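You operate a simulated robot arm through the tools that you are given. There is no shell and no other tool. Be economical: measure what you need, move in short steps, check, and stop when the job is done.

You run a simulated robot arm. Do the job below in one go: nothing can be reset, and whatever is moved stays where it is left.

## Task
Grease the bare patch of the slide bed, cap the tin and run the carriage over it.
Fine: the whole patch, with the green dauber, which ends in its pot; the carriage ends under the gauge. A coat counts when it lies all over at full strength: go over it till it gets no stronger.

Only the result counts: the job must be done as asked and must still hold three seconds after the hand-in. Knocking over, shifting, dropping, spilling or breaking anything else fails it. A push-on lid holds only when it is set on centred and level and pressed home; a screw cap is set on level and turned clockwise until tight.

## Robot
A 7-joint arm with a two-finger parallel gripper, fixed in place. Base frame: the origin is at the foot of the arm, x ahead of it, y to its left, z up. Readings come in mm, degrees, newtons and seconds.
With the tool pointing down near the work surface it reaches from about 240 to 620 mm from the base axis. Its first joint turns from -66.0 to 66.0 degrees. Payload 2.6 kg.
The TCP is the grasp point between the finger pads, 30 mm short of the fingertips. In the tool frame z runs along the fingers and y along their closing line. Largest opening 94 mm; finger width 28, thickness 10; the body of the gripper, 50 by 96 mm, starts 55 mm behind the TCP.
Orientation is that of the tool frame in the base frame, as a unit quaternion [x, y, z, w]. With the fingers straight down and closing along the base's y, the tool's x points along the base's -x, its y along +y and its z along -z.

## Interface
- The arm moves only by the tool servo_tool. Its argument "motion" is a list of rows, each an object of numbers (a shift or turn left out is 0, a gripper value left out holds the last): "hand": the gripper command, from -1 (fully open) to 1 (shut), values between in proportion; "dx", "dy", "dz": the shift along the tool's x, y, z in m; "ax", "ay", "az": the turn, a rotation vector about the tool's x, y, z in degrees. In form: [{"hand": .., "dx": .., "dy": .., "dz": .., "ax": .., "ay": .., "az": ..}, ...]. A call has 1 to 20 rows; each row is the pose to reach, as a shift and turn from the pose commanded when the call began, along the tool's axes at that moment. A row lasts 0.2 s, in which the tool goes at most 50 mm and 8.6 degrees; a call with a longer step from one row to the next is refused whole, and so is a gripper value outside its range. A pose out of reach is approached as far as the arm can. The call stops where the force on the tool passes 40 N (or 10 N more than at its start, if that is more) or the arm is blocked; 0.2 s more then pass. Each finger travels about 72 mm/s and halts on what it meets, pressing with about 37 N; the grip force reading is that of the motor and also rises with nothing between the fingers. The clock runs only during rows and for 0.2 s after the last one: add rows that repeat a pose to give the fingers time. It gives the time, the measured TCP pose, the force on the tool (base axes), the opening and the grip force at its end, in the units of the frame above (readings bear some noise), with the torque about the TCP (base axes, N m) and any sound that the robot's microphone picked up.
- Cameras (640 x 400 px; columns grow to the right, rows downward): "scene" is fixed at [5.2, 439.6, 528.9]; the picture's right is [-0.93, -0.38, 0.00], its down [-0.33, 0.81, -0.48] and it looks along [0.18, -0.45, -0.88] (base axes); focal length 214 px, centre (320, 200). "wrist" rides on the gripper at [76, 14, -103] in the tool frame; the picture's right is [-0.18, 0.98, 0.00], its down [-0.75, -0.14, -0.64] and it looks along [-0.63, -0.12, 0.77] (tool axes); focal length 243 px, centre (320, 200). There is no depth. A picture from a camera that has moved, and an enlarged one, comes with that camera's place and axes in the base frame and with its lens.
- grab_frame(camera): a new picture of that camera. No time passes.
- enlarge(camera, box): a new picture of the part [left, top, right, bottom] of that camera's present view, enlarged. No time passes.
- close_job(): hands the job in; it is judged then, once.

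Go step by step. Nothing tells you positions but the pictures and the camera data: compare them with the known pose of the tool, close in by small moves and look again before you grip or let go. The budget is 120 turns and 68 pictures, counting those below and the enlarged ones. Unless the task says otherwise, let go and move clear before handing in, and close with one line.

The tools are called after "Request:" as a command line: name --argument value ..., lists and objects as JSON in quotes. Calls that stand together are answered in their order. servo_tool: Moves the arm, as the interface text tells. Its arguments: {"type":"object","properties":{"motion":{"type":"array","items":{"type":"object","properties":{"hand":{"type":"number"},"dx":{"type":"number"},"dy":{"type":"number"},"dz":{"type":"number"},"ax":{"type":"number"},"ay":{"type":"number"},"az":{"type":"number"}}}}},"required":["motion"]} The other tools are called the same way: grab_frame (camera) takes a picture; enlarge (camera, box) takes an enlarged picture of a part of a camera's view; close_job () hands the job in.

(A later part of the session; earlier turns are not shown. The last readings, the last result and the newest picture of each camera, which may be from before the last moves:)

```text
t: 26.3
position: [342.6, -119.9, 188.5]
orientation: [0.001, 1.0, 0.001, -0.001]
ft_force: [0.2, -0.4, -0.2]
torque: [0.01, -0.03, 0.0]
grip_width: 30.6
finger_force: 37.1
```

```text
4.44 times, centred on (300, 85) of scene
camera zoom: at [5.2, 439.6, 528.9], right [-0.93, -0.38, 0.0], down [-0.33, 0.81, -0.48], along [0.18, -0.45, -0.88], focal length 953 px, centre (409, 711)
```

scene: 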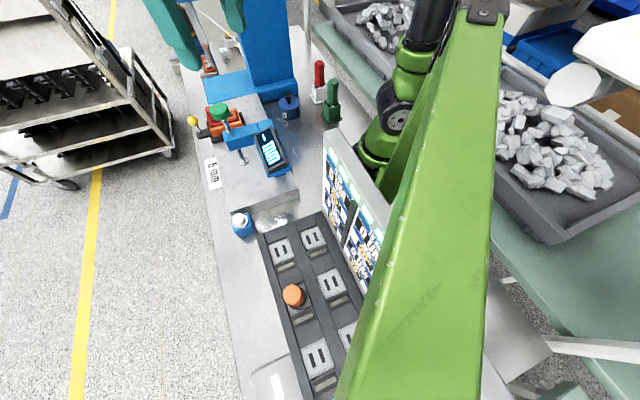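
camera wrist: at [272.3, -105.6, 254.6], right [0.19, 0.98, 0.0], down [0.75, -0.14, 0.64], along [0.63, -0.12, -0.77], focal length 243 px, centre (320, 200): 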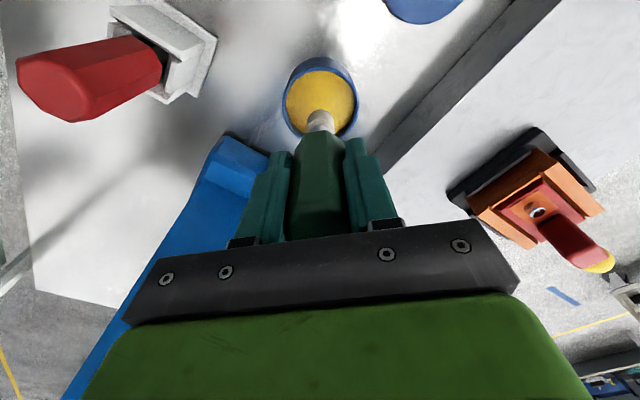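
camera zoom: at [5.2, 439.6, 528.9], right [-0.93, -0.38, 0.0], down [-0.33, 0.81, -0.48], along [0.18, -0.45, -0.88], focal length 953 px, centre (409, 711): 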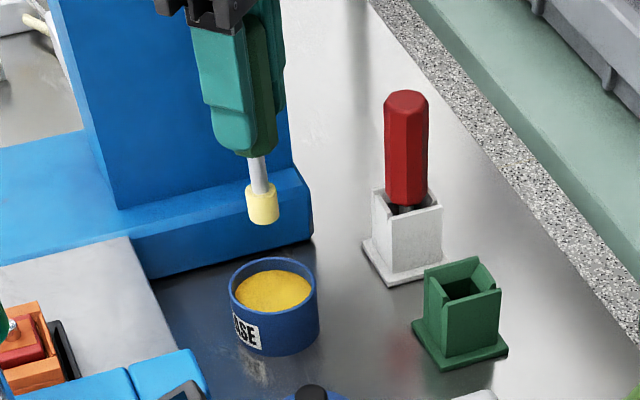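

The tip now carries grease. By triangulation the gauge foot is at about (290,209,z 120), the carriage front edge runs from (392,62) to (470,139), and the bed top is at z≈48. I'll carry the dauber over the gap to about (400,131) and touch down there.

Request:
servo_tool --motion '[{"dz": -0.042}, {"dz": -0.042, "dy": 0.048}, {"dz": -0.042, "dy": 0.096}, {"dz": -0.042, "dy": 0.144}, {"dz": -0.042, "dy": 0.192}, {"dz": -0.042, "dy": 0.225, "dx": -0.025}, {"dz": -0.042, "dy": 0.251, "dx": -0.057}, {"dz": -0.01, "dy": 0.251, "dx": -0.057}, {"dz": 0.025, "dy": 0.251, "dx": -0.057}]'

Request:
grab_frame --camera "wrist"

Request:
enlarge --camera "scene" --box '[190, 80, 310, 200]'

```text
t: 28.3
position: [399.8, 131.7, 161.7]
orientation: [0.001, 1.0, 0.001, 0.0]
ft_force: [1.3, -0.8, -1.6]
torque: [-0.01, 0.02, 0.01]
grip_width: 31.0
finger_force: 37.1
```

```text
23 pictures are left
camera wrist: at [323.3, 147.5, 264.4], right [0.19, 0.98, 0.0], down [0.75, -0.14, 0.64], along [0.63, -0.12, -0.77], focal length 243 px, centre (320, 200)
```

wrist: 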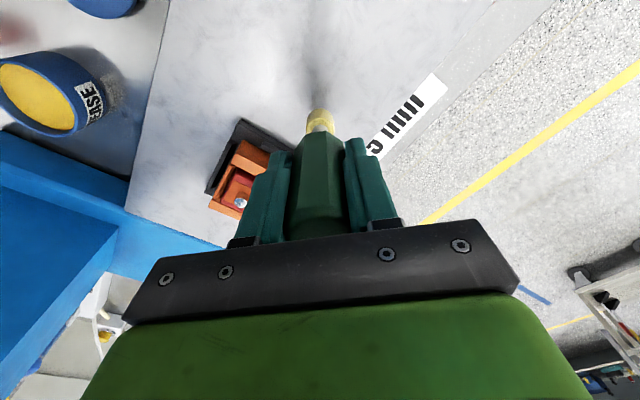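

```text
3.33 times, centred on (250, 140) of scene
camera zoom: at [5.2, 439.6, 528.9], right [-0.93, -0.38, 0.0], down [-0.33, 0.81, -0.48], along [0.18, -0.45, -0.88], focal length 715 px, centre (553, 400)
```

zoom: 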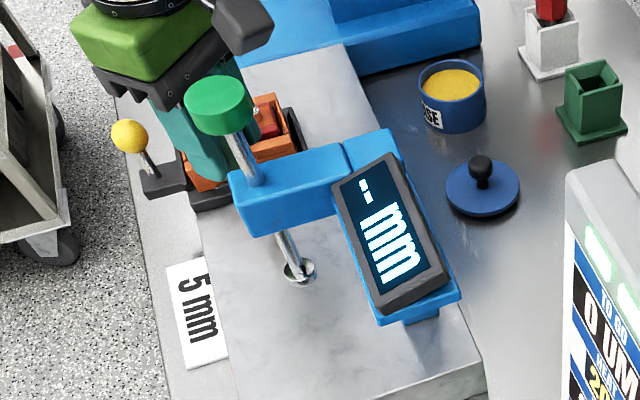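

Tip is over the bed with clear space. I'll touch down with a guarded descent.

Request:
servo_tool --motion '[{"dz": 0.006}, {"dz": 0.01}, {"dz": 0.013}, {"dz": 0.015}, {"dz": 0.017}, {"dz": 0.018}]'

```text
t: 29.7
position: [400.6, 131.0, 143.9]
orientation: [0.0, 1.0, 0.0, 0.0]
ft_force: [-0.4, 0.4, -0.5]
torque: [0.03, -0.01, 0.0]
grip_width: 31.0
finger_force: 37.2
```

Request:
servo_tool --motion '[{"dz": 0.001}, {"dz": 0.002}, {"dz": 0.003}, {"dz": 0.004}, {"dz": 0.005}, {"dz": 0.006}]'

```text
t: 31.1
position: [402.3, 131.1, 141.6]
orientation: [0.002, 1.0, 0.0, 0.0]
ft_force: [-5.6, -2.6, 13.7]
torque: [-0.19, 0.41, 0.0]
grip_width: 30.8
finger_force: 36.7
```

Contact is made at about 14 N. I'll make a test stroke 40 mm toward the gauge and back, then look.

Request:
servo_tool --motion '[{"dx": 0.007, "dy": 0.007}, {"dx": 0.014, "dy": 0.014}, {"dx": 0.021, "dy": 0.021}, {"dx": 0.028, "dy": 0.028}, {"dx": 0.014, "dy": 0.014}, {"dx": 0, "dy": 0}, {"dx": -0.01, "dy": -0.01}]'

Request:
enlarge --camera "wrist" --box '[160, 0, 460, 200]'

```text
t: 32.7
position: [410.2, 121.4, 138.7]
orientation: [0.0, 1.0, 0.001, -0.001]
ft_force: [-3.4, 3.4, 13.8]
torque: [0.35, 0.13, 0.03]
grip_width: 30.8
finger_force: 37.3
```

```text
2.00 times, centred on (310, 100) of wrist
camera zoom: at [334.7, 136.8, 242.8], right [0.19, 0.98, 0.0], down [0.75, -0.14, 0.64], along [0.63, -0.12, -0.77], focal length 485 px, centre (340, 400)
```

zoom: 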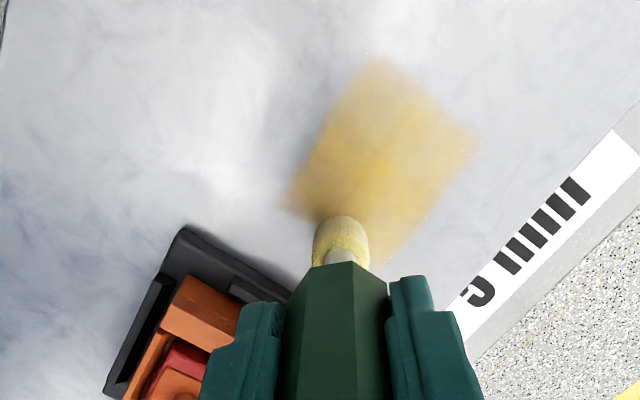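

The patch has shown itself: a rectangle of about u 147–204, n 350–397 along and across the bed, roughly (352,143), (385,178), (421,139), (391,103). I'll lift, turn the tool −45° to align with the bed and keep the camera away from the gauge, then raster it.

Request:
servo_tool --motion '[{"dz": -0.015}, {"dz": -0.02, "az": -8}, {"dz": -0.02, "az": -16}, {"dz": -0.02, "az": -24}, {"dz": -0.02, "az": -32}, {"dz": -0.02, "az": -40}, {"dz": -0.02, "az": -45}, {"dz": -0.02, "az": -45}]'

```text
t: 34.5
position: [410.1, 121.1, 160.0]
orientation: [-0.383, 0.924, 0.001, 0.0]
ft_force: [0.2, 0.9, -1.3]
torque: [-0.02, -0.01, 0.0]
grip_width: 30.9
finger_force: 37.3
```

Now I'll lower and raster the patch in strokes along the bed.

Request:
servo_tool --motion '[{"dx": 0.0196, "dy": 0.004, "dz": 0.012}, {"dx": 0.0196, "dy": 0.004, "dz": 0.019}, {"dx": 0.0196, "dy": 0.004, "dz": 0.023}, {"dx": 0.0196, "dy": 0.027, "dz": 0.023}, {"dx": 0.0196, "dy": 0.05, "dz": 0.023}, {"dx": 0.0096, "dy": 0.05, "dz": 0.023}, {"dx": 0.0096, "dy": 0.027, "dz": 0.023}, {"dx": 0.0096, "dy": 0.004, "dz": 0.023}, {"dx": -0.0004, "dy": 0.004, "dz": 0.023}, {"dx": -0.0004, "dy": 0.027, "dz": 0.023}, {"dx": -0.0004, "dy": 0.05, "dz": 0.023}, {"dx": -0.0104, "dy": 0.05, "dz": 0.023}, {"dx": -0.0104, "dy": 0.027, "dz": 0.023}, {"dx": -0.0104, "dy": 0.004, "dz": 0.023}, {"dx": -0.0174, "dy": 0.004, "dz": 0.023}, {"dx": -0.0174, "dy": 0.027, "dz": 0.023}, {"dx": -0.0174, "dy": 0.05, "dz": 0.023}, {"dx": -0.0174, "dy": 0.05, "dz": 0.0}]'

Request:
enlarge --camera "wrist" --box '[160, 0, 460, 200]'

```text
t: 38.3
position: [389.5, 167.8, 159.5]
orientation: [-0.382, 0.924, 0.0, 0.0]
ft_force: [-0.4, -0.4, -0.7]
torque: [0.03, -0.02, -0.01]
grip_width: 30.9
finger_force: 36.6
```

```text
2.00 times, centred on (310, 100) of wrist
camera zoom: at [325.5, 124.7, 262.5], right [-0.56, 0.83, 0.0], down [0.63, 0.43, 0.64], along [0.53, 0.36, -0.77], focal length 485 px, centre (340, 400)
```

zoom: 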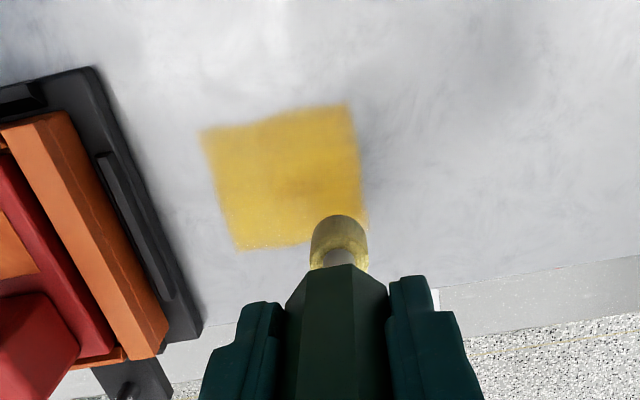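

Coverage is good and stronger, but the tip looks lean. I'll go and dip again, keeping this yaw.

Request:
servo_tool --motion '[{"dz": -0.035}, {"dz": -0.07}, {"dx": 0.0294, "dy": -0.0215, "dz": -0.07}, {"dx": 0.0588, "dy": -0.043, "dz": -0.07}, {"dx": 0.0882, "dy": -0.0646, "dz": -0.07}, {"dx": 0.1176, "dy": -0.0861, "dz": -0.07}, {"dx": 0.147, "dy": -0.1076, "dz": -0.07}, {"dx": 0.1764, "dy": -0.129, "dz": -0.07}, {"dx": 0.2058, "dy": -0.1507, "dz": -0.07}, {"dx": 0.2351, "dy": -0.1722, "dz": -0.07}, {"dx": 0.2351, "dy": -0.1722, "dz": -0.04}, {"dx": 0.2351, "dy": -0.1722, "dz": 0.0}]'

Request:
enlarge --camera "scene" --box '[220, 50, 340, 140]'

```text
t: 40.9
position: [344.4, -119.1, 163.1]
orientation: [-0.382, 0.924, 0.001, 0.0]
ft_force: [-0.1, -0.2, -0.9]
torque: [0.04, 0.01, 0.0]
grip_width: 30.9
finger_force: 37.3
```

```text
4.44 times, centred on (280, 95) of scene
camera zoom: at [5.2, 439.6, 528.9], right [-0.93, -0.38, 0.0], down [-0.33, 0.81, -0.48], along [0.18, -0.45, -0.88], focal length 953 px, centre (498, 667)
```

zoom: 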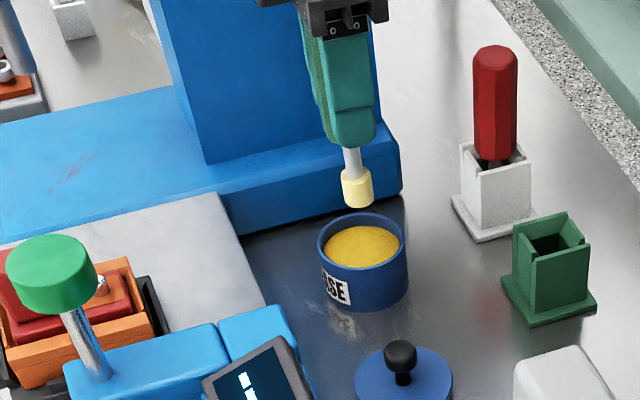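

The tip is over the tin again; I'll dip and lift.

Request:
servo_tool --motion '[{"dz": 0.02}, {"dz": 0.034}, {"dz": 0.039}, {"dz": 0.0415}, {"dz": 0.0425}, {"dz": 0.0425}, {"dz": 0.035}, {"dz": 0.0}, {"dz": -0.04}, {"dz": -0.065}]'

```text
t: 43.1
position: [341.6, -121.3, 224.8]
orientation: [-0.381, 0.925, 0.001, 0.001]
ft_force: [-0.4, -0.8, -0.4]
torque: [0.01, 0.04, -0.02]
grip_width: 30.6
finger_force: 37.8
```

Now back to the patch's first corner, hovering just above it.

Request:
servo_tool --motion '[{"dx": -0.033, "dy": 0.021}, {"dx": -0.066, "dy": 0.042}, {"dx": -0.099, "dy": 0.063}, {"dx": -0.132, "dy": 0.084}, {"dx": -0.165, "dy": 0.105}, {"dx": -0.1981, "dy": 0.1262}, {"dx": -0.1981, "dy": 0.1262, "dz": 0.04}, {"dx": -0.1981, "dy": 0.1262, "dz": 0.075}]'

```text
t: 44.9
position: [395.3, 113.8, 146.8]
orientation: [-0.382, 0.924, 0.0, 0.0]
ft_force: [0.0, 0.4, -1.4]
torque: [0.0, 0.02, -0.01]
grip_width: 31.0
finger_force: 36.9
```

Now the second full raster, a bit wider to the edges.

Request:
servo_tool --motion '[{"dx": 0.006, "dy": -0.004, "dz": 0.0135}, {"dx": 0.006, "dy": -0.004, "dz": 0.0135}, {"dx": 0.006, "dy": 0.022, "dz": 0.0135}, {"dx": 0.006, "dy": 0.049, "dz": 0.0135}, {"dx": -0.002, "dy": 0.049, "dz": 0.0135}, {"dx": -0.002, "dy": 0.022, "dz": 0.0135}, {"dx": -0.002, "dy": -0.004, "dz": 0.0135}, {"dx": -0.011, "dy": -0.004, "dz": 0.0135}, {"dx": -0.011, "dy": 0.022, "dz": 0.0135}, {"dx": -0.011, "dy": 0.049, "dz": 0.0135}, {"dx": -0.02, "dy": 0.049, "dz": 0.0135}, {"dx": -0.02, "dy": 0.022, "dz": 0.0135}, {"dx": -0.02, "dy": -0.004, "dz": 0.0135}, {"dx": -0.029, "dy": -0.004, "dz": 0.0135}, {"dx": -0.029, "dy": 0.022, "dz": 0.0135}, {"dx": -0.029, "dy": 0.049, "dz": 0.0135}, {"dx": -0.037, "dy": 0.049, "dz": 0.0135}, {"dx": -0.037, "dy": 0.022, "dz": 0.0135}, {"dx": -0.037, "dy": -0.004, "dz": 0.0135}]'

Request:
servo_tool --motion '[{"dz": -0.02}, {"dz": -0.02, "dx": -0.02}, {"dz": -0.02, "dx": -0.03}]'

Request:
enlarge --camera "wrist" --box '[200, 0, 500, 200]'

```text
t: 48.9
position: [423.1, 132.0, 137.1]
orientation: [-0.382, 0.924, 0.001, -0.001]
ft_force: [-0.1, -0.4, -0.2]
torque: [0.03, 0.02, 0.02]
grip_width: 31.3
finger_force: 37.1
```

```text
t: 49.7
position: [444.2, 154.6, 156.9]
orientation: [-0.382, 0.924, 0.0, 0.0]
ft_force: [0.5, 0.0, -1.3]
torque: [0.0, -0.02, 0.01]
grip_width: 31.2
finger_force: 36.9
```

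```text
2.00 times, centred on (350, 100) of wrist
camera zoom: at [381.2, 111.5, 258.7], right [-0.56, 0.83, 0.0], down [0.63, 0.43, 0.64], along [0.53, 0.36, -0.77], focal length 485 px, centre (260, 400)
```

zoom: 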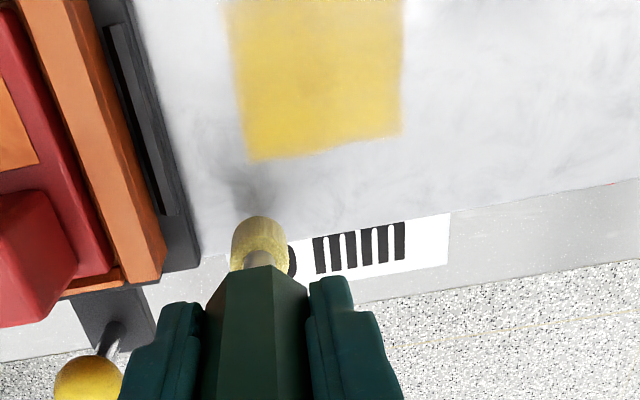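

The coat looks decent, but the force read zero at the end, so I may have lost contact because the dauber slipped up in the grip. I'll find contact again at the patch.

Request:
servo_tool --motion '[{"dx": 0.03, "dy": 0.005}, {"dx": 0.03, "dy": 0.005, "dz": 0.012}, {"dx": 0.03, "dy": 0.005, "dz": 0.018}, {"dx": 0.03, "dy": 0.005, "dz": 0.02}, {"dx": 0.03, "dy": 0.005, "dz": 0.021}, {"dx": 0.03, "dy": 0.005, "dz": 0.022}]'

```text
t: 51.1
position: [421.1, 137.6, 135.5]
orientation: [-0.381, 0.924, 0.001, 0.002]
ft_force: [-4.5, -1.9, 16.0]
torque: [-0.13, 0.35, 0.01]
grip_width: 31.0
finger_force: 37.1
```

Contact is at about 136 with 16 N. I'll raster the whole patch from here with slightly more pressure.

Request:
servo_tool --motion '[{"dx": -0.001, "dy": -0.003, "dz": 0.0012}, {"dx": -0.001, "dy": 0.022, "dz": 0.0012}, {"dx": -0.001, "dy": 0.05, "dz": 0.0012}, {"dx": 0.007, "dy": 0.05, "dz": 0.0012}, {"dx": 0.007, "dy": 0.022, "dz": 0.0012}, {"dx": 0.007, "dy": -0.003, "dz": 0.0012}, {"dx": 0.016, "dy": -0.003, "dz": 0.0012}, {"dx": 0.016, "dy": 0.022, "dz": 0.0012}, {"dx": 0.016, "dy": 0.05, "dz": 0.0012}, {"dx": 0.025, "dy": 0.05, "dz": 0.0012}, {"dx": 0.025, "dy": 0.022, "dz": 0.0012}, {"dx": 0.025, "dy": -0.003, "dz": 0.0012}, {"dx": 0.034, "dy": -0.003, "dz": 0.0012}, {"dx": 0.034, "dy": 0.022, "dz": 0.0012}, {"dx": 0.034, "dy": 0.05, "dz": 0.0012}, {"dx": 0.043, "dy": 0.05, "dz": 0.0012}, {"dx": 0.043, "dy": 0.022, "dz": 0.0012}, {"dx": 0.043, "dy": -0.003, "dz": 0.0012}]'

```text
t: 54.9
position: [390.5, 102.9, 134.6]
orientation: [-0.381, 0.924, 0.001, -0.001]
ft_force: [0.0, 0.6, -1.0]
torque: [0.02, 0.0, 0.02]
grip_width: 30.8
finger_force: 37.1
```

The force is zero again, so the dauber may be slipping. I'll lift and check both it and the coat.

Request:
servo_tool --motion '[{"dz": -0.02}, {"dz": -0.025, "dx": -0.04}, {"dz": -0.025, "dx": -0.075}]'

Request:
grab_frame --camera "wrist"

Request:
enlarge --camera "scene" --box '[190, 70, 310, 190]'

```text
t: 55.7
position: [444.1, 157.1, 159.7]
orientation: [-0.382, 0.924, 0.0, 0.0]
ft_force: [0.9, -0.2, -0.3]
torque: [0.0, -0.01, 0.0]
grip_width: 31.0
finger_force: 37.1
```

```text
17 pictures are left
camera wrist: at [379.9, 114.9, 261.8], right [-0.56, 0.83, 0.0], down [0.63, 0.43, 0.64], along [0.53, 0.36, -0.77], focal length 243 px, centre (320, 200)
```

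wrist: 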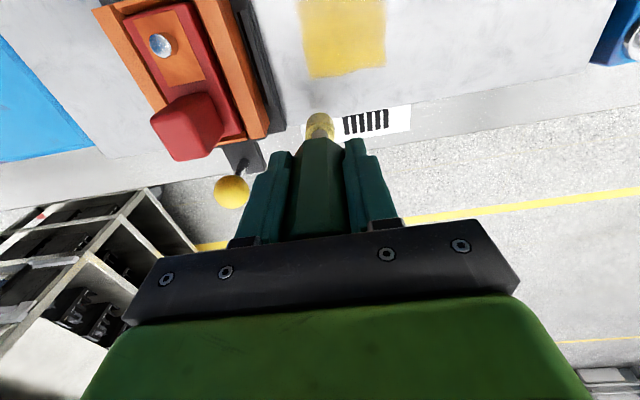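

```text
3.33 times, centred on (250, 130) of scene
camera zoom: at [5.2, 439.6, 528.9], right [-0.93, -0.38, 0.0], down [-0.33, 0.81, -0.48], along [0.18, -0.45, -0.88], focal length 715 px, centre (553, 433)
```

zoom: 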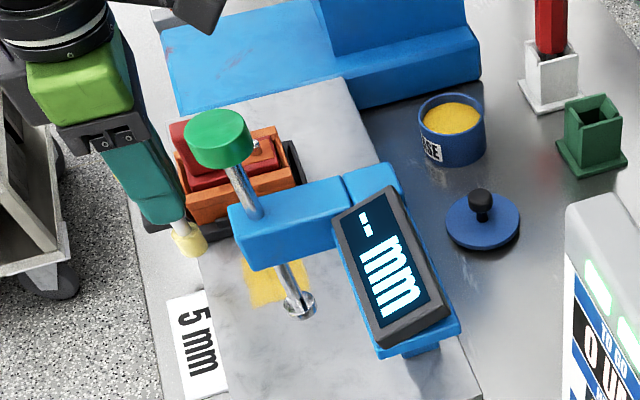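

The coat covers the patch. I'll return to the n≈350 corner and find the contact height again.

Request:
servo_tool --motion '[{"dx": 0.04}, {"dx": 0.07, "dy": 0.002}, {"dx": 0.07, "dy": 0.002, "dz": 0.02}, {"dx": 0.07, "dy": 0.002, "dz": 0.025}, {"dx": 0.07, "dy": 0.002, "dz": 0.027}, {"dx": 0.07, "dy": 0.002, "dz": 0.028}, {"dx": 0.07, "dy": 0.002, "dz": 0.029}]'

```text
t: 57.3
position: [393.9, 110.5, 131.3]
orientation: [-0.382, 0.924, 0.0, 0.001]
ft_force: [-5.8, -2.2, 26.3]
torque: [-0.08, 0.5, 0.02]
grip_width: 30.9
finger_force: 36.9
```

Contact is at about 132 now, so the dauber does creep up in the grip. I'll raster again with the press depth increasing gradually.

Request:
servo_tool --motion '[{"dx": 0.004, "dy": -0.003, "dz": 0.0}, {"dx": 0.004, "dy": 0.022, "dz": 0.0002}, {"dx": 0.004, "dy": 0.05, "dz": 0.0004}, {"dx": -0.005, "dy": 0.05, "dz": 0.0006}, {"dx": -0.005, "dy": 0.022, "dz": 0.0008}, {"dx": -0.005, "dy": -0.003, "dz": 0.001}, {"dx": -0.014, "dy": -0.003, "dz": 0.0012}, {"dx": -0.014, "dy": 0.022, "dz": 0.0014}, {"dx": -0.014, "dy": 0.05, "dz": 0.0016}, {"dx": -0.023, "dy": 0.05, "dz": 0.0018}, {"dx": -0.023, "dy": 0.022, "dz": 0.002}, {"dx": -0.023, "dy": -0.003, "dz": 0.0022}, {"dx": -0.032, "dy": -0.003, "dz": 0.0024}, {"dx": -0.032, "dy": 0.022, "dz": 0.0026}, {"dx": -0.032, "dy": 0.05, "dz": 0.0028}, {"dx": -0.04, "dy": 0.05, "dz": 0.003}, {"dx": -0.04, "dy": 0.022, "dz": 0.0032}, {"dx": -0.04, "dy": -0.003, "dz": 0.0034}]'

Request:
servo_tool --motion '[{"dz": -0.02}, {"dz": -0.026, "dx": -0.02}, {"dz": -0.026, "dx": -0.03}]'

Request:
enlarge --camera "wrist" --box '[200, 0, 500, 200]'

```text
t: 61.1
position: [422.8, 136.6, 125.3]
orientation: [-0.382, 0.924, 0.002, -0.001]
ft_force: [-3.8, 5.4, 18.4]
torque: [0.49, 0.2, 0.05]
grip_width: 31.0
finger_force: 36.8
```

```text
t: 61.9
position: [447.0, 157.5, 152.5]
orientation: [-0.382, 0.924, 0.001, 0.0]
ft_force: [-0.4, -0.7, -0.4]
torque: [-0.01, 0.0, 0.03]
grip_width: 30.8
finger_force: 36.5
```

```text
2.00 times, centred on (350, 100) of wrist
camera zoom: at [383.0, 113.9, 254.6], right [-0.56, 0.83, 0.0], down [0.63, 0.43, 0.64], along [0.53, 0.36, -0.77], focal length 485 px, centre (260, 400)
```

zoom: 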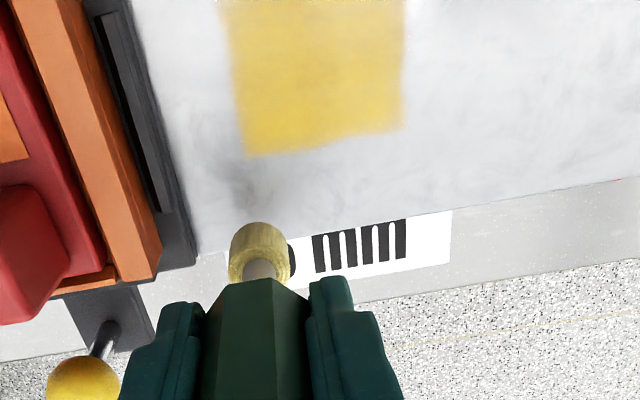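

The colour is now the same as in the previous view, though the tip looks lean. I'll dip once more and do a final pass to be sure.

Request:
servo_tool --motion '[{"dz": -0.04}, {"dz": -0.075}, {"dx": 0.0383, "dy": -0.0177, "dz": -0.075}, {"dx": 0.0766, "dy": -0.0355, "dz": -0.075}, {"dx": 0.115, "dy": -0.0532, "dz": -0.075}, {"dx": 0.1533, "dy": -0.0709, "dz": -0.075}, {"dx": 0.1916, "dy": -0.0886, "dz": -0.075}, {"dx": 0.23, "dy": -0.1064, "dz": -0.075}, {"dx": 0.2683, "dy": -0.1241, "dz": -0.075}, {"dx": 0.2683, "dy": -0.1241, "dz": -0.035}, {"dx": 0.2683, "dy": -0.1241, "dz": 0.005}, {"dx": 0.2683, "dy": -0.1241, "dz": 0.03}, {"dx": 0.2683, "dy": -0.1241, "dz": 0.036}]'

Request:
enlarge --camera "scene" --box '[250, 50, 350, 140]'

```text
t: 64.7
position: [340.9, -121.3, 114.4]
orientation: [-0.382, 0.924, 0.001, 0.0]
ft_force: [0.1, 0.7, -1.6]
torque: [0.02, 0.04, -0.04]
grip_width: 30.7
finger_force: 36.9
```

```text
4.44 times, centred on (300, 95) of scene
camera zoom: at [5.2, 439.6, 528.9], right [-0.93, -0.38, 0.0], down [-0.33, 0.81, -0.48], along [0.18, -0.45, -0.88], focal length 953 px, centre (409, 667)
```

zoom: 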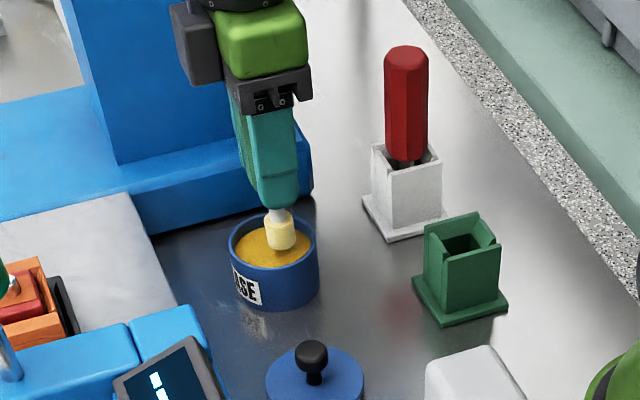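

The tip is right above the grease. I'll lower softly to touch it.

Request:
servo_tool --motion '[{"dz": 0.003}, {"dz": 0.005}, {"dz": 0.007}, {"dz": 0.008}, {"dz": 0.009}]'

```text
t: 65.9
position: [343.1, -121.9, 106.7]
orientation: [-0.381, 0.925, 0.0, 0.0]
ft_force: [0.0, 0.0, -1.4]
torque: [-0.01, 0.0, 0.03]
grip_width: 30.9
finger_force: 36.6
```

Request:
servo_tool --motion '[{"dz": 0.001}, {"dz": 0.002}, {"dz": 0.003}, {"dz": 0.004}, {"dz": 0.005}]'

```text
t: 67.1
position: [343.9, -122.3, 101.6]
orientation: [-0.382, 0.924, 0.0, 0.001]
ft_force: [-8.2, 4.8, 29.6]
torque: [0.43, 0.46, 0.02]
grip_width: 31.1
finger_force: 37.1
```

Contact with grease at 30 N. Back to the patch now.

Request:
servo_tool --motion '[{"dz": -0.004}, {"dz": -0.05}, {"dz": -0.1}, {"dx": -0.0327, "dy": 0.0213, "dz": -0.105}, {"dx": -0.0654, "dy": 0.0425, "dz": -0.105}, {"dx": -0.0981, "dy": 0.0638, "dz": -0.105}, {"dx": -0.1308, "dy": 0.0851, "dz": -0.105}, {"dx": -0.1635, "dy": 0.1063, "dz": -0.105}, {"dx": -0.1962, "dy": 0.1276, "dz": -0.105}, {"dx": -0.1962, "dy": 0.1276, "dz": -0.065}, {"dx": -0.1962, "dy": 0.1276, "dz": -0.03}, {"dx": -0.1962, "dy": 0.1276, "dz": -0.026}, {"dx": -0.1962, "dy": 0.1276, "dz": -0.024}]'

```text
t: 69.9
position: [393.0, 107.9, 125.6]
orientation: [-0.381, 0.925, 0.002, -0.001]
ft_force: [-0.6, -0.1, 0.1]
torque: [0.03, 0.03, -0.01]
grip_width: 31.0
finger_force: 36.8
```

Request:
servo_tool --motion '[{"dz": 0.001}, {"dz": 0.002}, {"dz": 0.003}, {"dz": 0.004}]'

```text
t: 70.9
position: [393.3, 108.2, 123.6]
orientation: [-0.381, 0.924, 0.0, 0.001]
ft_force: [-1.3, -1.1, 4.2]
torque: [-0.06, 0.04, 0.02]
grip_width: 30.9
finger_force: 36.7
```

Light contact. I'll run the final raster with gradually increasing depth.

Request:
servo_tool --motion '[{"dx": 0.003, "dy": -0.002, "dz": 0.0015}, {"dx": 0.003, "dy": 0.025, "dz": 0.0017}, {"dx": 0.003, "dy": 0.053, "dz": 0.0019}, {"dx": -0.006, "dy": 0.053, "dz": 0.0021}, {"dx": -0.006, "dy": 0.025, "dz": 0.0024}, {"dx": -0.006, "dy": -0.002, "dz": 0.0026}, {"dx": -0.015, "dy": -0.002, "dz": 0.0028}, {"dx": -0.015, "dy": 0.025, "dz": 0.003}, {"dx": -0.015, "dy": 0.053, "dz": 0.0032}, {"dx": -0.024, "dy": 0.053, "dz": 0.0034}, {"dx": -0.024, "dy": 0.025, "dz": 0.0036}, {"dx": -0.024, "dy": -0.002, "dz": 0.0038}, {"dx": -0.033, "dy": -0.002, "dz": 0.004}, {"dx": -0.033, "dy": 0.025, "dz": 0.0042}, {"dx": -0.033, "dy": 0.053, "dz": 0.0044}, {"dx": -0.042, "dy": 0.053, "dz": 0.0046}, {"dx": -0.042, "dy": 0.025, "dz": 0.0048}, {"dx": -0.042, "dy": -0.002, "dz": 0.005}]'

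Request:
servo_tool --motion '[{"dz": -0.02}, {"dz": -0.033, "dx": -0.02}, {"dz": -0.033, "dx": -0.03}]'

Request:
enlarge --camera "wrist" --box '[200, 0, 500, 200]'

```text
t: 71.8
position: [357.3, 144.9, 119.7]
orientation: [-0.38, 0.925, -0.001, 0.003]
ft_force: [-1.0, -0.6, 4.0]
torque: [-0.02, -0.03, 0.02]
grip_width: 31.0
finger_force: 36.9
stopped in row 4: the force on the tool passed its limit at 43 N (the readings are from after the stop); the commanded pose is now the measured one
```

```text
t: 72.6
position: [378.0, 166.8, 152.6]
orientation: [-0.381, 0.925, -0.001, 0.001]
ft_force: [-0.9, 0.8, -0.2]
torque: [0.06, 0.04, 0.01]
grip_width: 30.8
finger_force: 36.6
```

```text
2.00 times, centred on (350, 100) of wrist
camera zoom: at [313.7, 124.3, 255.1], right [-0.56, 0.83, 0.0], down [0.63, 0.43, 0.64], along [0.53, 0.36, -0.77], focal length 485 px, centre (260, 400)
```

zoom: 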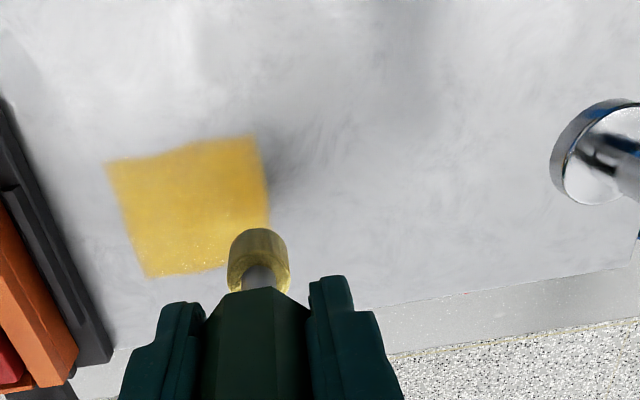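

The coat looks near uniform; the pass stopped early because the pressure got too high. I'll touch down again lightly and complete the remaining lines.

Request:
servo_tool --motion '[{"dx": -0.009, "dy": -0.001, "dz": 0.015}, {"dx": -0.009, "dy": -0.001, "dz": 0.027}, {"dx": -0.009, "dy": -0.001, "dz": 0.029}, {"dx": -0.009, "dy": -0.001, "dz": 0.031}, {"dx": -0.009, "dy": -0.001, "dz": 0.032}]'

```text
t: 73.8
position: [384.8, 172.5, 121.6]
orientation: [-0.38, 0.925, -0.001, 0.001]
ft_force: [-0.8, -0.4, -0.2]
torque: [-0.02, 0.0, -0.05]
grip_width: 31.0
finger_force: 37.3
```

Request:
servo_tool --motion '[{"dz": 0.001}, {"dz": 0.002}, {"dz": 0.003}]'

```text
t: 74.6
position: [386.6, 171.0, 119.5]
orientation: [-0.379, 0.925, -0.001, 0.004]
ft_force: [-8.0, -3.4, 26.3]
torque: [-0.06, 0.49, 0.01]
grip_width: 30.8
finger_force: 36.7
```

Contact at 26 N; I'll raster from here back across the patch with a steady depth.

Request:
servo_tool --motion '[{"dx": -0.001, "dy": 0.002, "dz": -0.0004}, {"dx": -0.001, "dy": -0.025, "dz": -0.0004}, {"dx": -0.001, "dy": -0.052, "dz": -0.0002}, {"dx": 0.008, "dy": -0.052, "dz": -0.0002}, {"dx": 0.008, "dy": -0.025, "dz": 0}, {"dx": 0.008, "dy": 0.002, "dz": 0}, {"dx": 0.017, "dy": 0.002, "dz": 0.0002}, {"dx": 0.017, "dy": -0.025, "dz": 0.0002}, {"dx": 0.017, "dy": -0.052, "dz": 0.0004}, {"dx": 0.026, "dy": -0.052, "dz": 0.0004}, {"dx": 0.026, "dy": -0.025, "dz": 0.0006}, {"dx": 0.026, "dy": 0.002, "dz": 0.0006}, {"dx": 0.035, "dy": 0.002, "dz": 0.0008}, {"dx": 0.035, "dy": -0.025, "dz": 0.0008}, {"dx": 0.035, "dy": -0.052, "dz": 0.001}, {"dx": 0.043, "dy": -0.052, "dz": 0.001}, {"dx": 0.043, "dy": -0.025, "dz": 0.001}, {"dx": 0.043, "dy": 0.002, "dz": 0.001}]'

```text
t: 77.5
position: [365.7, 147.1, 119.3]
orientation: [-0.381, 0.925, 0.003, 0.004]
ft_force: [1.2, -0.9, 4.3]
torque: [-0.07, -0.11, -0.03]
grip_width: 30.8
finger_force: 37.0
stopped in row 14: the force on the tool passed its limit at 44 N (the readings are from after the stop); the commanded pose is now the measured one
```

Most lines are done; I'll finish the last two lines at the inner edge.

Request:
servo_tool --motion '[{"dx": 0.003, "dy": 0.003, "dz": 0.0008}, {"dx": 0.003, "dy": -0.022, "dz": 0.0008}, {"dx": 0.003, "dy": -0.049, "dz": 0.0008}, {"dx": 0.011, "dy": -0.049, "dz": 0.0008}, {"dx": 0.011, "dy": -0.022, "dz": 0.0008}, {"dx": 0.011, "dy": 0.003, "dz": 0.0008}]'

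Request:
servo_tool --motion '[{"dz": -0.02}, {"dz": -0.033, "dx": -0.035}, {"dz": -0.033, "dx": -0.07}]'

Request:
enlarge --camera "wrist" --box '[200, 0, 440, 160]'

```text
t: 79.0
position: [361.1, 142.6, 119.8]
orientation: [-0.38, 0.925, 0.001, 0.008]
ft_force: [7.5, -9.9, 35.0]
torque: [-0.54, -0.45, 0.03]
grip_width: 30.7
finger_force: 37.0
```

```text
t: 79.8
position: [404.3, 194.2, 153.4]
orientation: [-0.381, 0.924, 0.004, 0.002]
ft_force: [0.5, 0.0, -0.2]
torque: [0.03, -0.04, 0.03]
grip_width: 30.8
finger_force: 37.0
```

```text
2.50 times, centred on (320, 80) of wrist
camera zoom: at [341.9, 151.2, 254.5], right [-0.56, 0.83, 0.01], down [0.63, 0.43, 0.65], along [0.53, 0.37, -0.76], focal length 606 px, centre (320, 500)
```

zoom: 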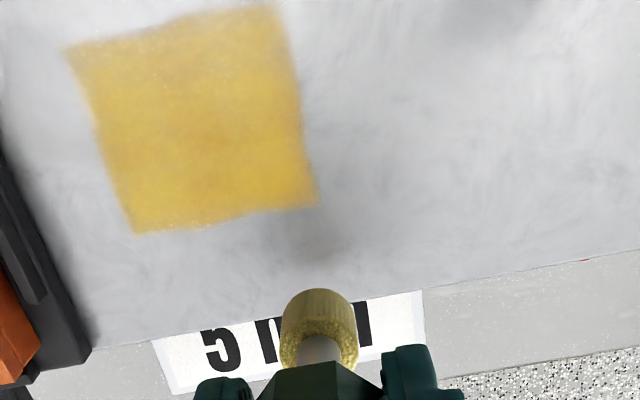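

The patch reads uniformly yellow, and a small red mark on the bed edge at u≈57 matches the gauge position. I'll do one perimeter pass to make sure the edges are at full strength.

Request:
servo_tool --motion '[{"dx": 0.026, "dy": 0.0015}, {"dx": 0.026, "dy": 0.0015, "dz": 0.02}, {"dx": 0.026, "dy": 0.0015, "dz": 0.03}, {"dx": 0.026, "dy": 0.0015, "dz": 0.033}, {"dx": 0.026, "dy": 0.0015, "dz": 0.034}]'

```text
t: 81.0
position: [386.7, 176.0, 119.9]
orientation: [-0.381, 0.925, 0.004, 0.005]
ft_force: [-8.8, -5.4, 30.2]
torque: [-0.2, 0.53, 0.03]
grip_width: 31.0
finger_force: 37.3
```

Request:
servo_tool --motion '[{"dz": -0.001}, {"dy": -0.02, "dz": -0.001}, {"dy": -0.038, "dz": -0.001}, {"dy": -0.056, "dz": -0.001}, {"dx": 0.016, "dy": -0.056, "dz": -0.001}, {"dx": 0.032, "dy": -0.056, "dz": -0.001}, {"dx": 0.048, "dy": -0.056, "dz": -0.0008}, {"dx": 0.048, "dy": -0.038, "dz": -0.0008}, {"dx": 0.048, "dy": -0.02, "dz": -0.0008}, {"dx": 0.048, "dy": 0.001, "dz": -0.0008}, {"dx": 0.032, "dy": 0.001, "dz": -0.0008}, {"dx": 0.016, "dy": 0.001, "dz": -0.0006}, {"dx": 0.0, "dy": 0.001, "dz": -0.0006}]'

Request:
servo_tool --motion '[{"dz": -0.02}, {"dz": -0.034, "dx": -0.015}, {"dz": -0.034, "dx": -0.025}]'

Request:
enlarge --camera "wrist" --box '[200, 0, 440, 160]'

```text
t: 83.8
position: [383.8, 175.8, 119.0]
orientation: [-0.382, 0.924, 0.004, 0.003]
ft_force: [-4.8, -3.6, 15.4]
torque: [-0.15, 0.19, -0.02]
grip_width: 31.3
finger_force: 37.2
```

```text
t: 84.5
position: [401.6, 193.3, 150.9]
orientation: [-0.38, 0.925, 0.003, 0.004]
ft_force: [-0.1, -1.1, -0.6]
torque: [0.04, -0.02, 0.0]
grip_width: 31.0
finger_force: 36.6
```

```text
2.50 times, centred on (320, 80) of wrist
camera zoom: at [337.8, 149.5, 253.3], right [-0.56, 0.83, 0.01], down [0.63, 0.43, 0.65], along [0.53, 0.37, -0.76], focal length 606 px, centre (320, 500)
```

zoom: 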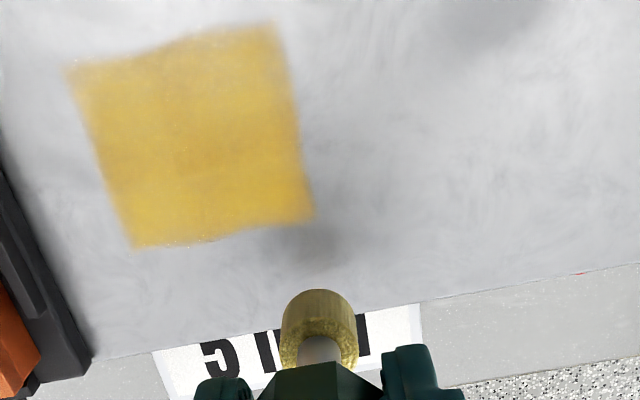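

The coat is unchanged from before the extra pass, so it is at full strength. I'll carry the dauber back above its pot, turning back to yaw 0 on the way.

Request:
servo_tool --motion '[{"dz": -0.04}, {"dz": -0.08}, {"dx": 0.039, "dy": -0.011, "dz": -0.08}, {"dx": 0.078, "dy": -0.0221, "dz": -0.08}, {"dx": 0.1171, "dy": -0.0331, "dz": -0.08, "az": 8}, {"dx": 0.1561, "dy": -0.0441, "dz": -0.08, "az": 16}, {"dx": 0.1951, "dy": -0.0552, "dz": -0.08, "az": 24}, {"dx": 0.2342, "dy": -0.0662, "dz": -0.08, "az": 32}, {"dx": 0.2732, "dy": -0.0772, "dz": -0.08, "az": 40}, {"dx": 0.3122, "dy": -0.0882, "dz": -0.08, "az": 45}, {"dx": 0.3512, "dy": -0.0993, "dz": -0.08, "az": 45}, {"dx": 0.3903, "dy": -0.1103, "dz": -0.08, "az": 45}, {"dx": 0.3903, "dy": -0.1103, "dz": -0.05, "az": 45}, {"dx": 0.3903, "dy": -0.1103, "dz": -0.02, "az": 45}]'

Request:
grab_frame --camera "wrist"

Request:
enlarge --camera "scene" --box '[270, 50, 370, 140]'

```text
t: 87.5
position: [201.9, -160.0, 167.2]
orientation: [0.002, 1.0, 0.004, 0.002]
ft_force: [-0.1, 0.5, -1.4]
torque: [-0.01, 0.0, 0.01]
grip_width: 30.8
finger_force: 37.2
```

```text
10 pictures are left
camera wrist: at [125.9, -145.3, 270.0], right [0.19, 0.98, 0.01], down [0.75, -0.15, 0.64], along [0.63, -0.11, -0.77], focal length 243 px, centre (320, 200)
```

wrist: 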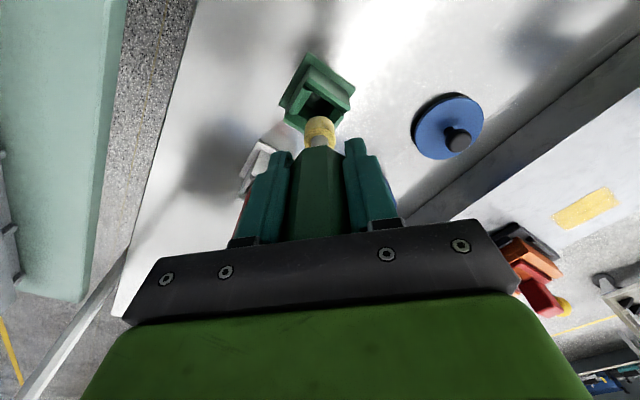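

```text
4.44 times, centred on (320, 95) of scene
camera zoom: at [5.2, 439.6, 528.9], right [-0.93, -0.38, 0.0], down [-0.33, 0.81, -0.48], along [0.18, -0.45, -0.88], focal length 953 px, centre (320, 667)
```

zoom: 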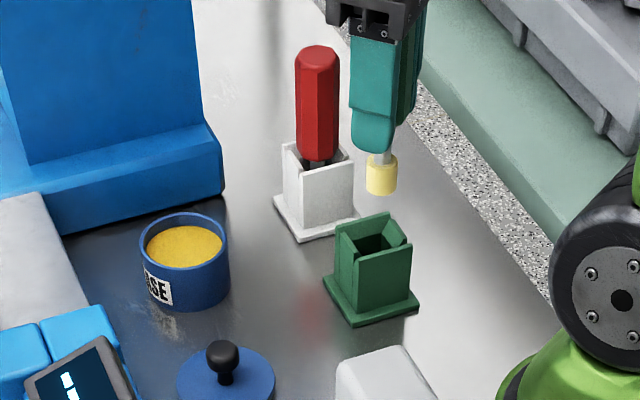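

The tip is over the pot. I'll lower it in with guarded steps.

Request:
servo_tool --motion '[{"dx": -0.0012, "dz": 0.025}, {"dx": -0.0012, "dz": 0.045}, {"dx": -0.0012, "dz": 0.06}, {"dx": -0.0012, "dz": 0.07}]'

Request:
enlarge --camera "scene" --box '[280, 60, 360, 140]'

```text
t: 88.5
position: [206.6, -160.7, 98.3]
orientation: [0.001, 1.0, 0.004, 0.003]
ft_force: [3.8, -5.4, 1.7]
torque: [-0.3, -0.27, 0.02]
grip_width: 30.9
finger_force: 37.0
```

```text
5.00 times, centred on (320, 100) of scene
camera zoom: at [5.2, 439.6, 528.9], right [-0.93, -0.38, 0.0], down [-0.33, 0.81, -0.48], along [0.18, -0.45, -0.88], focal length 1072 px, centre (320, 700)
```

zoom: 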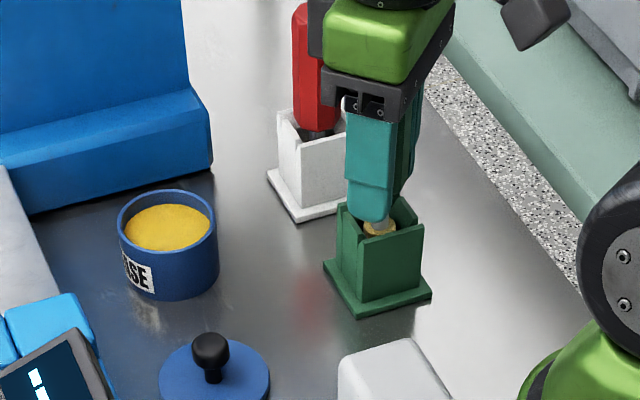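

The tip is inside the pot with light side contact. I'll ease over slightly (+x, −y) and lower further.

Request:
servo_tool --motion '[{"dx": -0.0015, "dy": -0.0015}, {"dx": -0.002, "dy": -0.002}, {"dx": -0.002, "dy": -0.002, "dz": 0.004}, {"dx": -0.002, "dy": -0.002, "dz": 0.007}]'

```text
t: 89.5
position: [207.5, -162.2, 90.5]
orientation: [0.002, 1.0, 0.005, 0.001]
ft_force: [-3.7, -3.4, 2.2]
torque: [-0.16, 0.19, 0.0]
grip_width: 31.0
finger_force: 36.6
```

Request:
servo_tool --motion '[{"dx": 0.001, "dy": -0.0012}, {"dx": 0.001, "dy": -0.0012, "dz": 0.002}, {"dx": 0.001, "dy": -0.0012, "dz": 0.004}, {"dx": 0.001, "dy": -0.0012, "dz": 0.0055}]'

```text
t: 90.5
position: [204.8, -163.0, 84.4]
orientation: [0.001, 1.0, 0.005, 0.002]
ft_force: [-0.2, 0.1, -0.5]
torque: [-0.03, -0.01, 0.0]
grip_width: 30.9
finger_force: 36.8
```

Free now; a bit lower, watching for contact.

Request:
servo_tool --motion '[{"dz": 0.001}, {"dz": 0.002}, {"dz": 0.003}, {"dz": 0.004}]'

```text
t: 91.2
position: [205.4, -162.7, 85.9]
orientation: [0.003, 1.0, 0.005, 0.002]
ft_force: [-2.2, 0.6, 3.6]
torque: [-0.08, 0.07, -0.06]
grip_width: 30.9
finger_force: 37.0
stopped in row 3: the force on the tool passed its limit at 48 N (the readings are from after the stop); the commanded pose is now the measured one
```

It has bottomed out. I'll open partly and rise straight up.

Request:
servo_tool --motion '[{"hand": 1, "dz": -0.001}, {"hand": 0.0, "dz": -0.001}, {"hand": -0.3, "dz": -0.001}, {"hand": -0.3, "dz": -0.001}, {"hand": -0.3, "dz": -0.02}, {"hand": -0.3, "dz": -0.05}, {"hand": -0.3, "dz": -0.09}, {"hand": -0.3, "dz": -0.12}]'

Request:
enlarge --camera "scene" --box '[250, 40, 370, 140]'

```text
t: 93.0
position: [204.4, -165.8, 205.1]
orientation: [0.003, 1.0, 0.005, 0.001]
ft_force: [0.2, 0.0, -0.7]
torque: [0.02, 0.04, 0.01]
grip_width: 60.9
finger_force: 0.0
```

```text
4.00 times, centred on (310, 90) of scene
camera zoom: at [5.2, 439.6, 528.9], right [-0.93, -0.38, 0.0], down [-0.33, 0.81, -0.48], along [0.18, -0.45, -0.88], focal length 858 px, centre (360, 640)
```

zoom: 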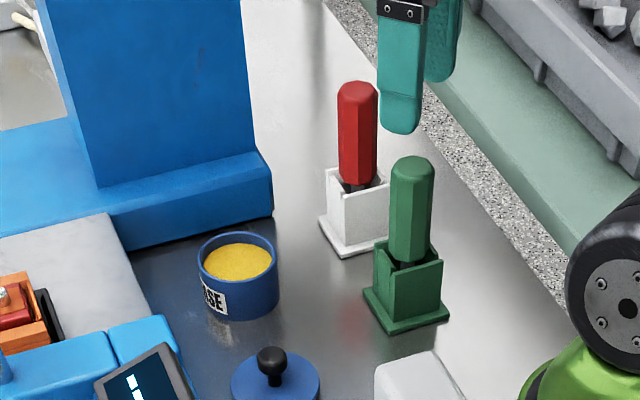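

The dauber stands in its pot. Next, the lid: I'll move over its knob at (270,-20.5), correcting the small tool tilt.

Request:
servo_tool --motion '[{"dx": -0.015, "dy": 0.035, "ax": 0.57, "az": -0.3}, {"dx": -0.033, "dy": 0.07, "ax": 0.57, "az": -0.3}, {"dx": -0.05, "dy": 0.11, "ax": 0.57, "az": -0.3, "hand": -0.3}, {"dx": -0.0656, "dy": 0.1453, "ax": 0.57, "az": -0.3}, {"dx": -0.0656, "dy": 0.1453, "dz": 0.04, "ax": 0.57, "az": -0.3}, {"dx": -0.0656, "dy": 0.1453, "dz": 0.085, "ax": 0.57, "az": -0.3}, {"dx": -0.0656, "dy": 0.1453, "dz": 0.11, "ax": 0.57, "az": -0.3}, {"dx": -0.0656, "dy": 0.1453, "dz": 0.11, "ax": 0.57, "az": -0.3}]'

Request:
grab_frame --camera "wrist"

```text
t: 94.8
position: [271.3, -19.8, 96.1]
orientation: [0.0, 1.0, 0.0, 0.001]
ft_force: [-0.4, 0.6, 0.7]
torque: [0.06, 0.0, 0.01]
grip_width: 61.1
finger_force: 0.1
```

```text
6 pictures are left
camera wrist: at [195.3, -4.3, 198.5], right [0.18, 0.98, 0.0], down [0.75, -0.14, 0.64], along [0.63, -0.12, -0.76], focal length 243 px, centre (320, 200)
```

wrist: 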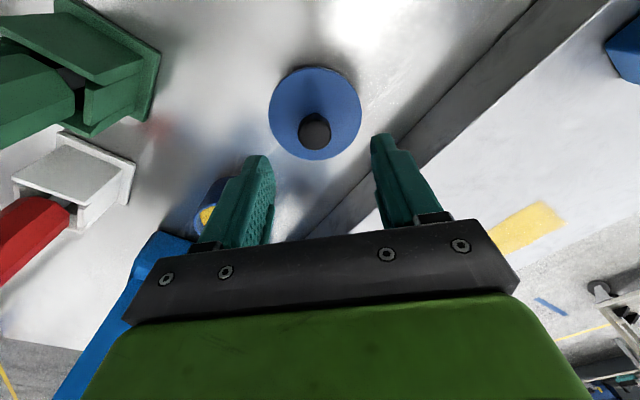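

The knob is centred between the fingers. I'll descend and grip it.

Request:
servo_tool --motion '[{"dx": 0.0015, "dy": -0.001, "dz": 0.025}, {"dx": 0.0015, "dy": -0.001, "dz": 0.045}, {"dx": 0.0015, "dy": -0.001, "dz": 0.053}, {"dx": 0.0015, "dy": -0.001, "dz": 0.053, "hand": 1}, {"dx": 0.0015, "dy": -0.001, "dz": 0.053, "hand": 1}, {"dx": 0.0015, "dy": -0.001, "dz": 0.053, "hand": 1}, {"dx": 0.0015, "dy": -0.001, "dz": 0.053, "hand": 1}]'

```text
t: 96.4
position: [269.2, -19.4, 44.5]
orientation: [-0.001, 1.0, 0.0, 0.001]
ft_force: [-0.8, -0.8, 0.3]
torque: [-0.03, -0.02, -0.04]
grip_width: 22.2
finger_force: 37.0
```

Gripped the knob. I'll carry the lid to above the tin and stop 20 mm high to check.

Request:
servo_tool --motion '[{"dz": -0.035}, {"dz": -0.07}, {"dx": -0.0262, "dy": -0.0333, "dz": -0.07}, {"dx": -0.0524, "dy": -0.0667, "dz": -0.07}, {"dx": -0.0786, "dy": -0.1, "dz": -0.07}, {"dx": -0.0786, "dy": -0.1, "dz": -0.055}, {"dx": -0.0786, "dy": -0.1, "dz": -0.055}]'

Request:
grab_frame --camera "wrist"

```text
t: 98.0
position: [349.0, -117.3, 99.7]
orientation: [-0.001, 1.0, 0.0, 0.002]
ft_force: [0.4, 0.0, -0.2]
torque: [-0.01, -0.01, 0.0]
grip_width: 22.1
finger_force: 36.9
```

```text
5 pictures are left
camera wrist: at [273.4, -101.9, 202.6], right [0.18, 0.98, 0.0], down [0.75, -0.14, 0.64], along [0.63, -0.12, -0.76], focal length 243 px, centre (320, 200)
```

wrist: 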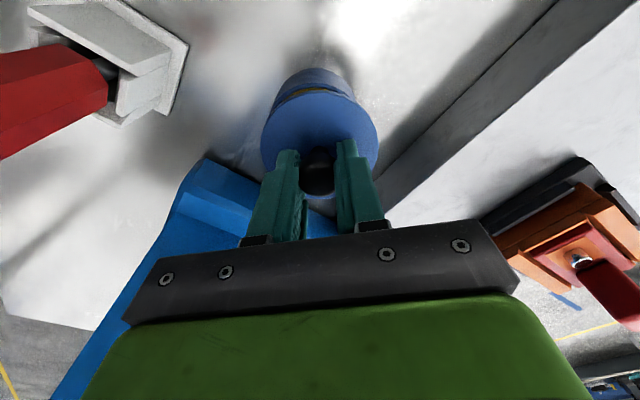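

The lid is about 3 mm off in y. I'll correct that, lower slowly and read the pose.

Request:
servo_tool --motion '[{"dx": 0.0005, "dy": -0.0028}, {"dx": 0.0005, "dy": -0.0028, "dz": 0.008}, {"dx": 0.0005, "dy": -0.0028, "dz": 0.012}, {"dx": 0.0005, "dy": -0.0028, "dz": 0.012}]'

Request:
enlarge --camera "wrist" --box '[220, 40, 420, 220]'

```text
t: 99.0
position: [347.8, -121.6, 87.4]
orientation: [0.0, 1.0, -0.001, 0.001]
ft_force: [-0.2, -0.3, 0.1]
torque: [-0.04, -0.04, 0.02]
grip_width: 22.0
finger_force: 36.9
```

```text
2.22 times, centred on (320, 130) of wrist
camera zoom: at [272.3, -105.7, 189.6], right [0.18, 0.98, 0.0], down [0.75, -0.14, 0.64], along [0.63, -0.12, -0.76], focal length 539 px, centre (320, 356)
```

zoom: 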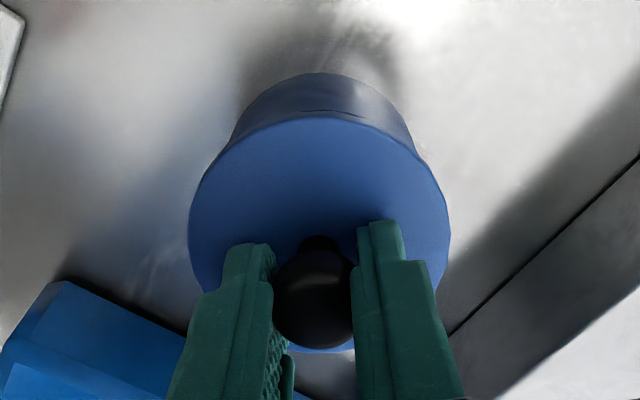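

Aligned. I'll press down onto the tin in small steps.

Request:
servo_tool --motion '[{"dz": 0.004}, {"dz": 0.006}, {"dz": 0.0075}, {"dz": 0.0085}, {"dz": 0.0095}, {"dz": 0.0105}, {"dz": 0.0115}]'

```text
t: 100.6
position: [347.7, -120.5, 78.4]
orientation: [0.001, 1.0, 0.001, 0.002]
ft_force: [0.2, -1.0, -0.9]
torque: [0.04, 0.02, 0.01]
grip_width: 22.0
finger_force: 37.2
stopped in row 7: the force on the tool passed its limit at 43 N (the readings are from after the stop); the commanded pose is now the measured one
```

No snap yet, so I'll press again.

Request:
servo_tool --motion '[{"dz": 0.0005}, {"dz": 0.001}, {"dz": 0.0015}, {"dz": 0.002}, {"dz": 0.0025}, {"dz": 0.003}, {"dz": 0.0035}]'

```text
t: 101.3
position: [349.0, -121.3, 76.4]
orientation: [0.004, 1.0, 0.002, 0.002]
ft_force: [-0.2, 1.5, 2.5]
torque: [0.02, -0.03, 0.02]
grip_width: 22.3
finger_force: 37.2
stopped in row 3: the force on the tool passed its limit at 41 N (the readings are from after the stop); the commanded pose is now the measured one
```

The grip may be slipping on the knob. I'll let go, close the fingers and press from on top of the knob.

Request:
servo_tool --motion '[{"hand": -0.2}, {"hand": -0.2}, {"hand": -0.2, "dz": -0.02}, {"hand": -0.2, "dz": -0.04}, {"hand": 1, "dz": -0.04}, {"hand": 1, "dz": -0.04}, {"hand": 1, "dz": -0.04}, {"hand": 1, "dz": -0.04}, {"hand": 1, "dz": -0.04}]'

Request:
enlarge --camera "scene" --box '[255, 70, 335, 130]'

```text
t: 103.3
position: [348.6, -121.7, 117.2]
orientation: [0.003, 1.0, 0.001, 0.002]
ft_force: [0.1, -0.9, -0.4]
torque: [0.0, 0.01, -0.01]
grip_width: 0.5
finger_force: 32.9
heard: snap
```

```text
6.67 times, centred on (295, 100) of scene
camera zoom: at [5.2, 439.6, 528.9], right [-0.93, -0.38, 0.0], down [-0.33, 0.81, -0.48], along [0.18, -0.45, -0.88], focal length 1430 px, centre (487, 867)
```

zoom: 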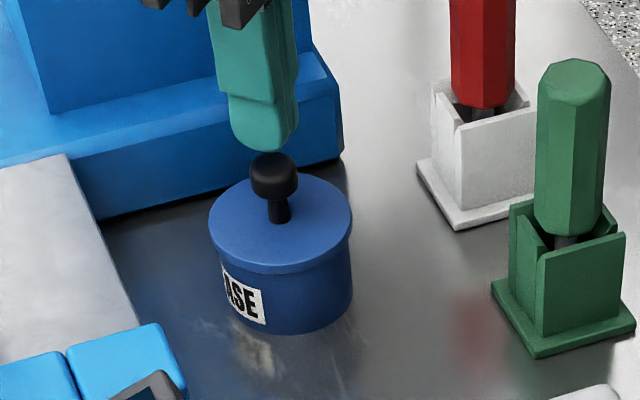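

A snap was heard and the lid looks seated and level. I'll press on the knob top to make sure it's home.

Request:
servo_tool --motion '[{"dz": 0.01}, {"dz": 0.014}, {"dz": 0.016}, {"dz": 0.018}, {"dz": 0.0195}, {"dz": 0.0205}, {"dz": 0.0215}, {"dz": 0.0225}, {"dz": 0.0235}, {"dz": 0.0245}]'

```text
t: 104.0
position: [347.7, -121.1, 106.9]
orientation: [0.004, 1.0, 0.002, 0.004]
ft_force: [-2.9, 1.4, 6.9]
torque: [0.03, 0.12, 0.01]
grip_width: 0.0
finger_force: 33.4
stopped in row 3: the force on the tool passed its limit at 47 N (the readings are from after the stop); the commanded pose is now the measured one
```

Request:
servo_tool --motion '[{"dz": 0.0005}, {"dz": 0.001}, {"dz": 0.0015}, {"dz": 0.002}, {"dz": 0.0025}, {"dz": 0.003}]'

```text
t: 105.1
position: [348.7, -121.1, 105.1]
orientation: [0.005, 1.0, 0.001, 0.004]
ft_force: [-3.6, 1.7, 7.6]
torque: [0.03, 0.11, 0.0]
grip_width: 0.3
finger_force: 33.4
stopped in row 5: the force on the tool passed its limit at 42 N (the readings are from after the stop); the commanded pose is now the measured one
```

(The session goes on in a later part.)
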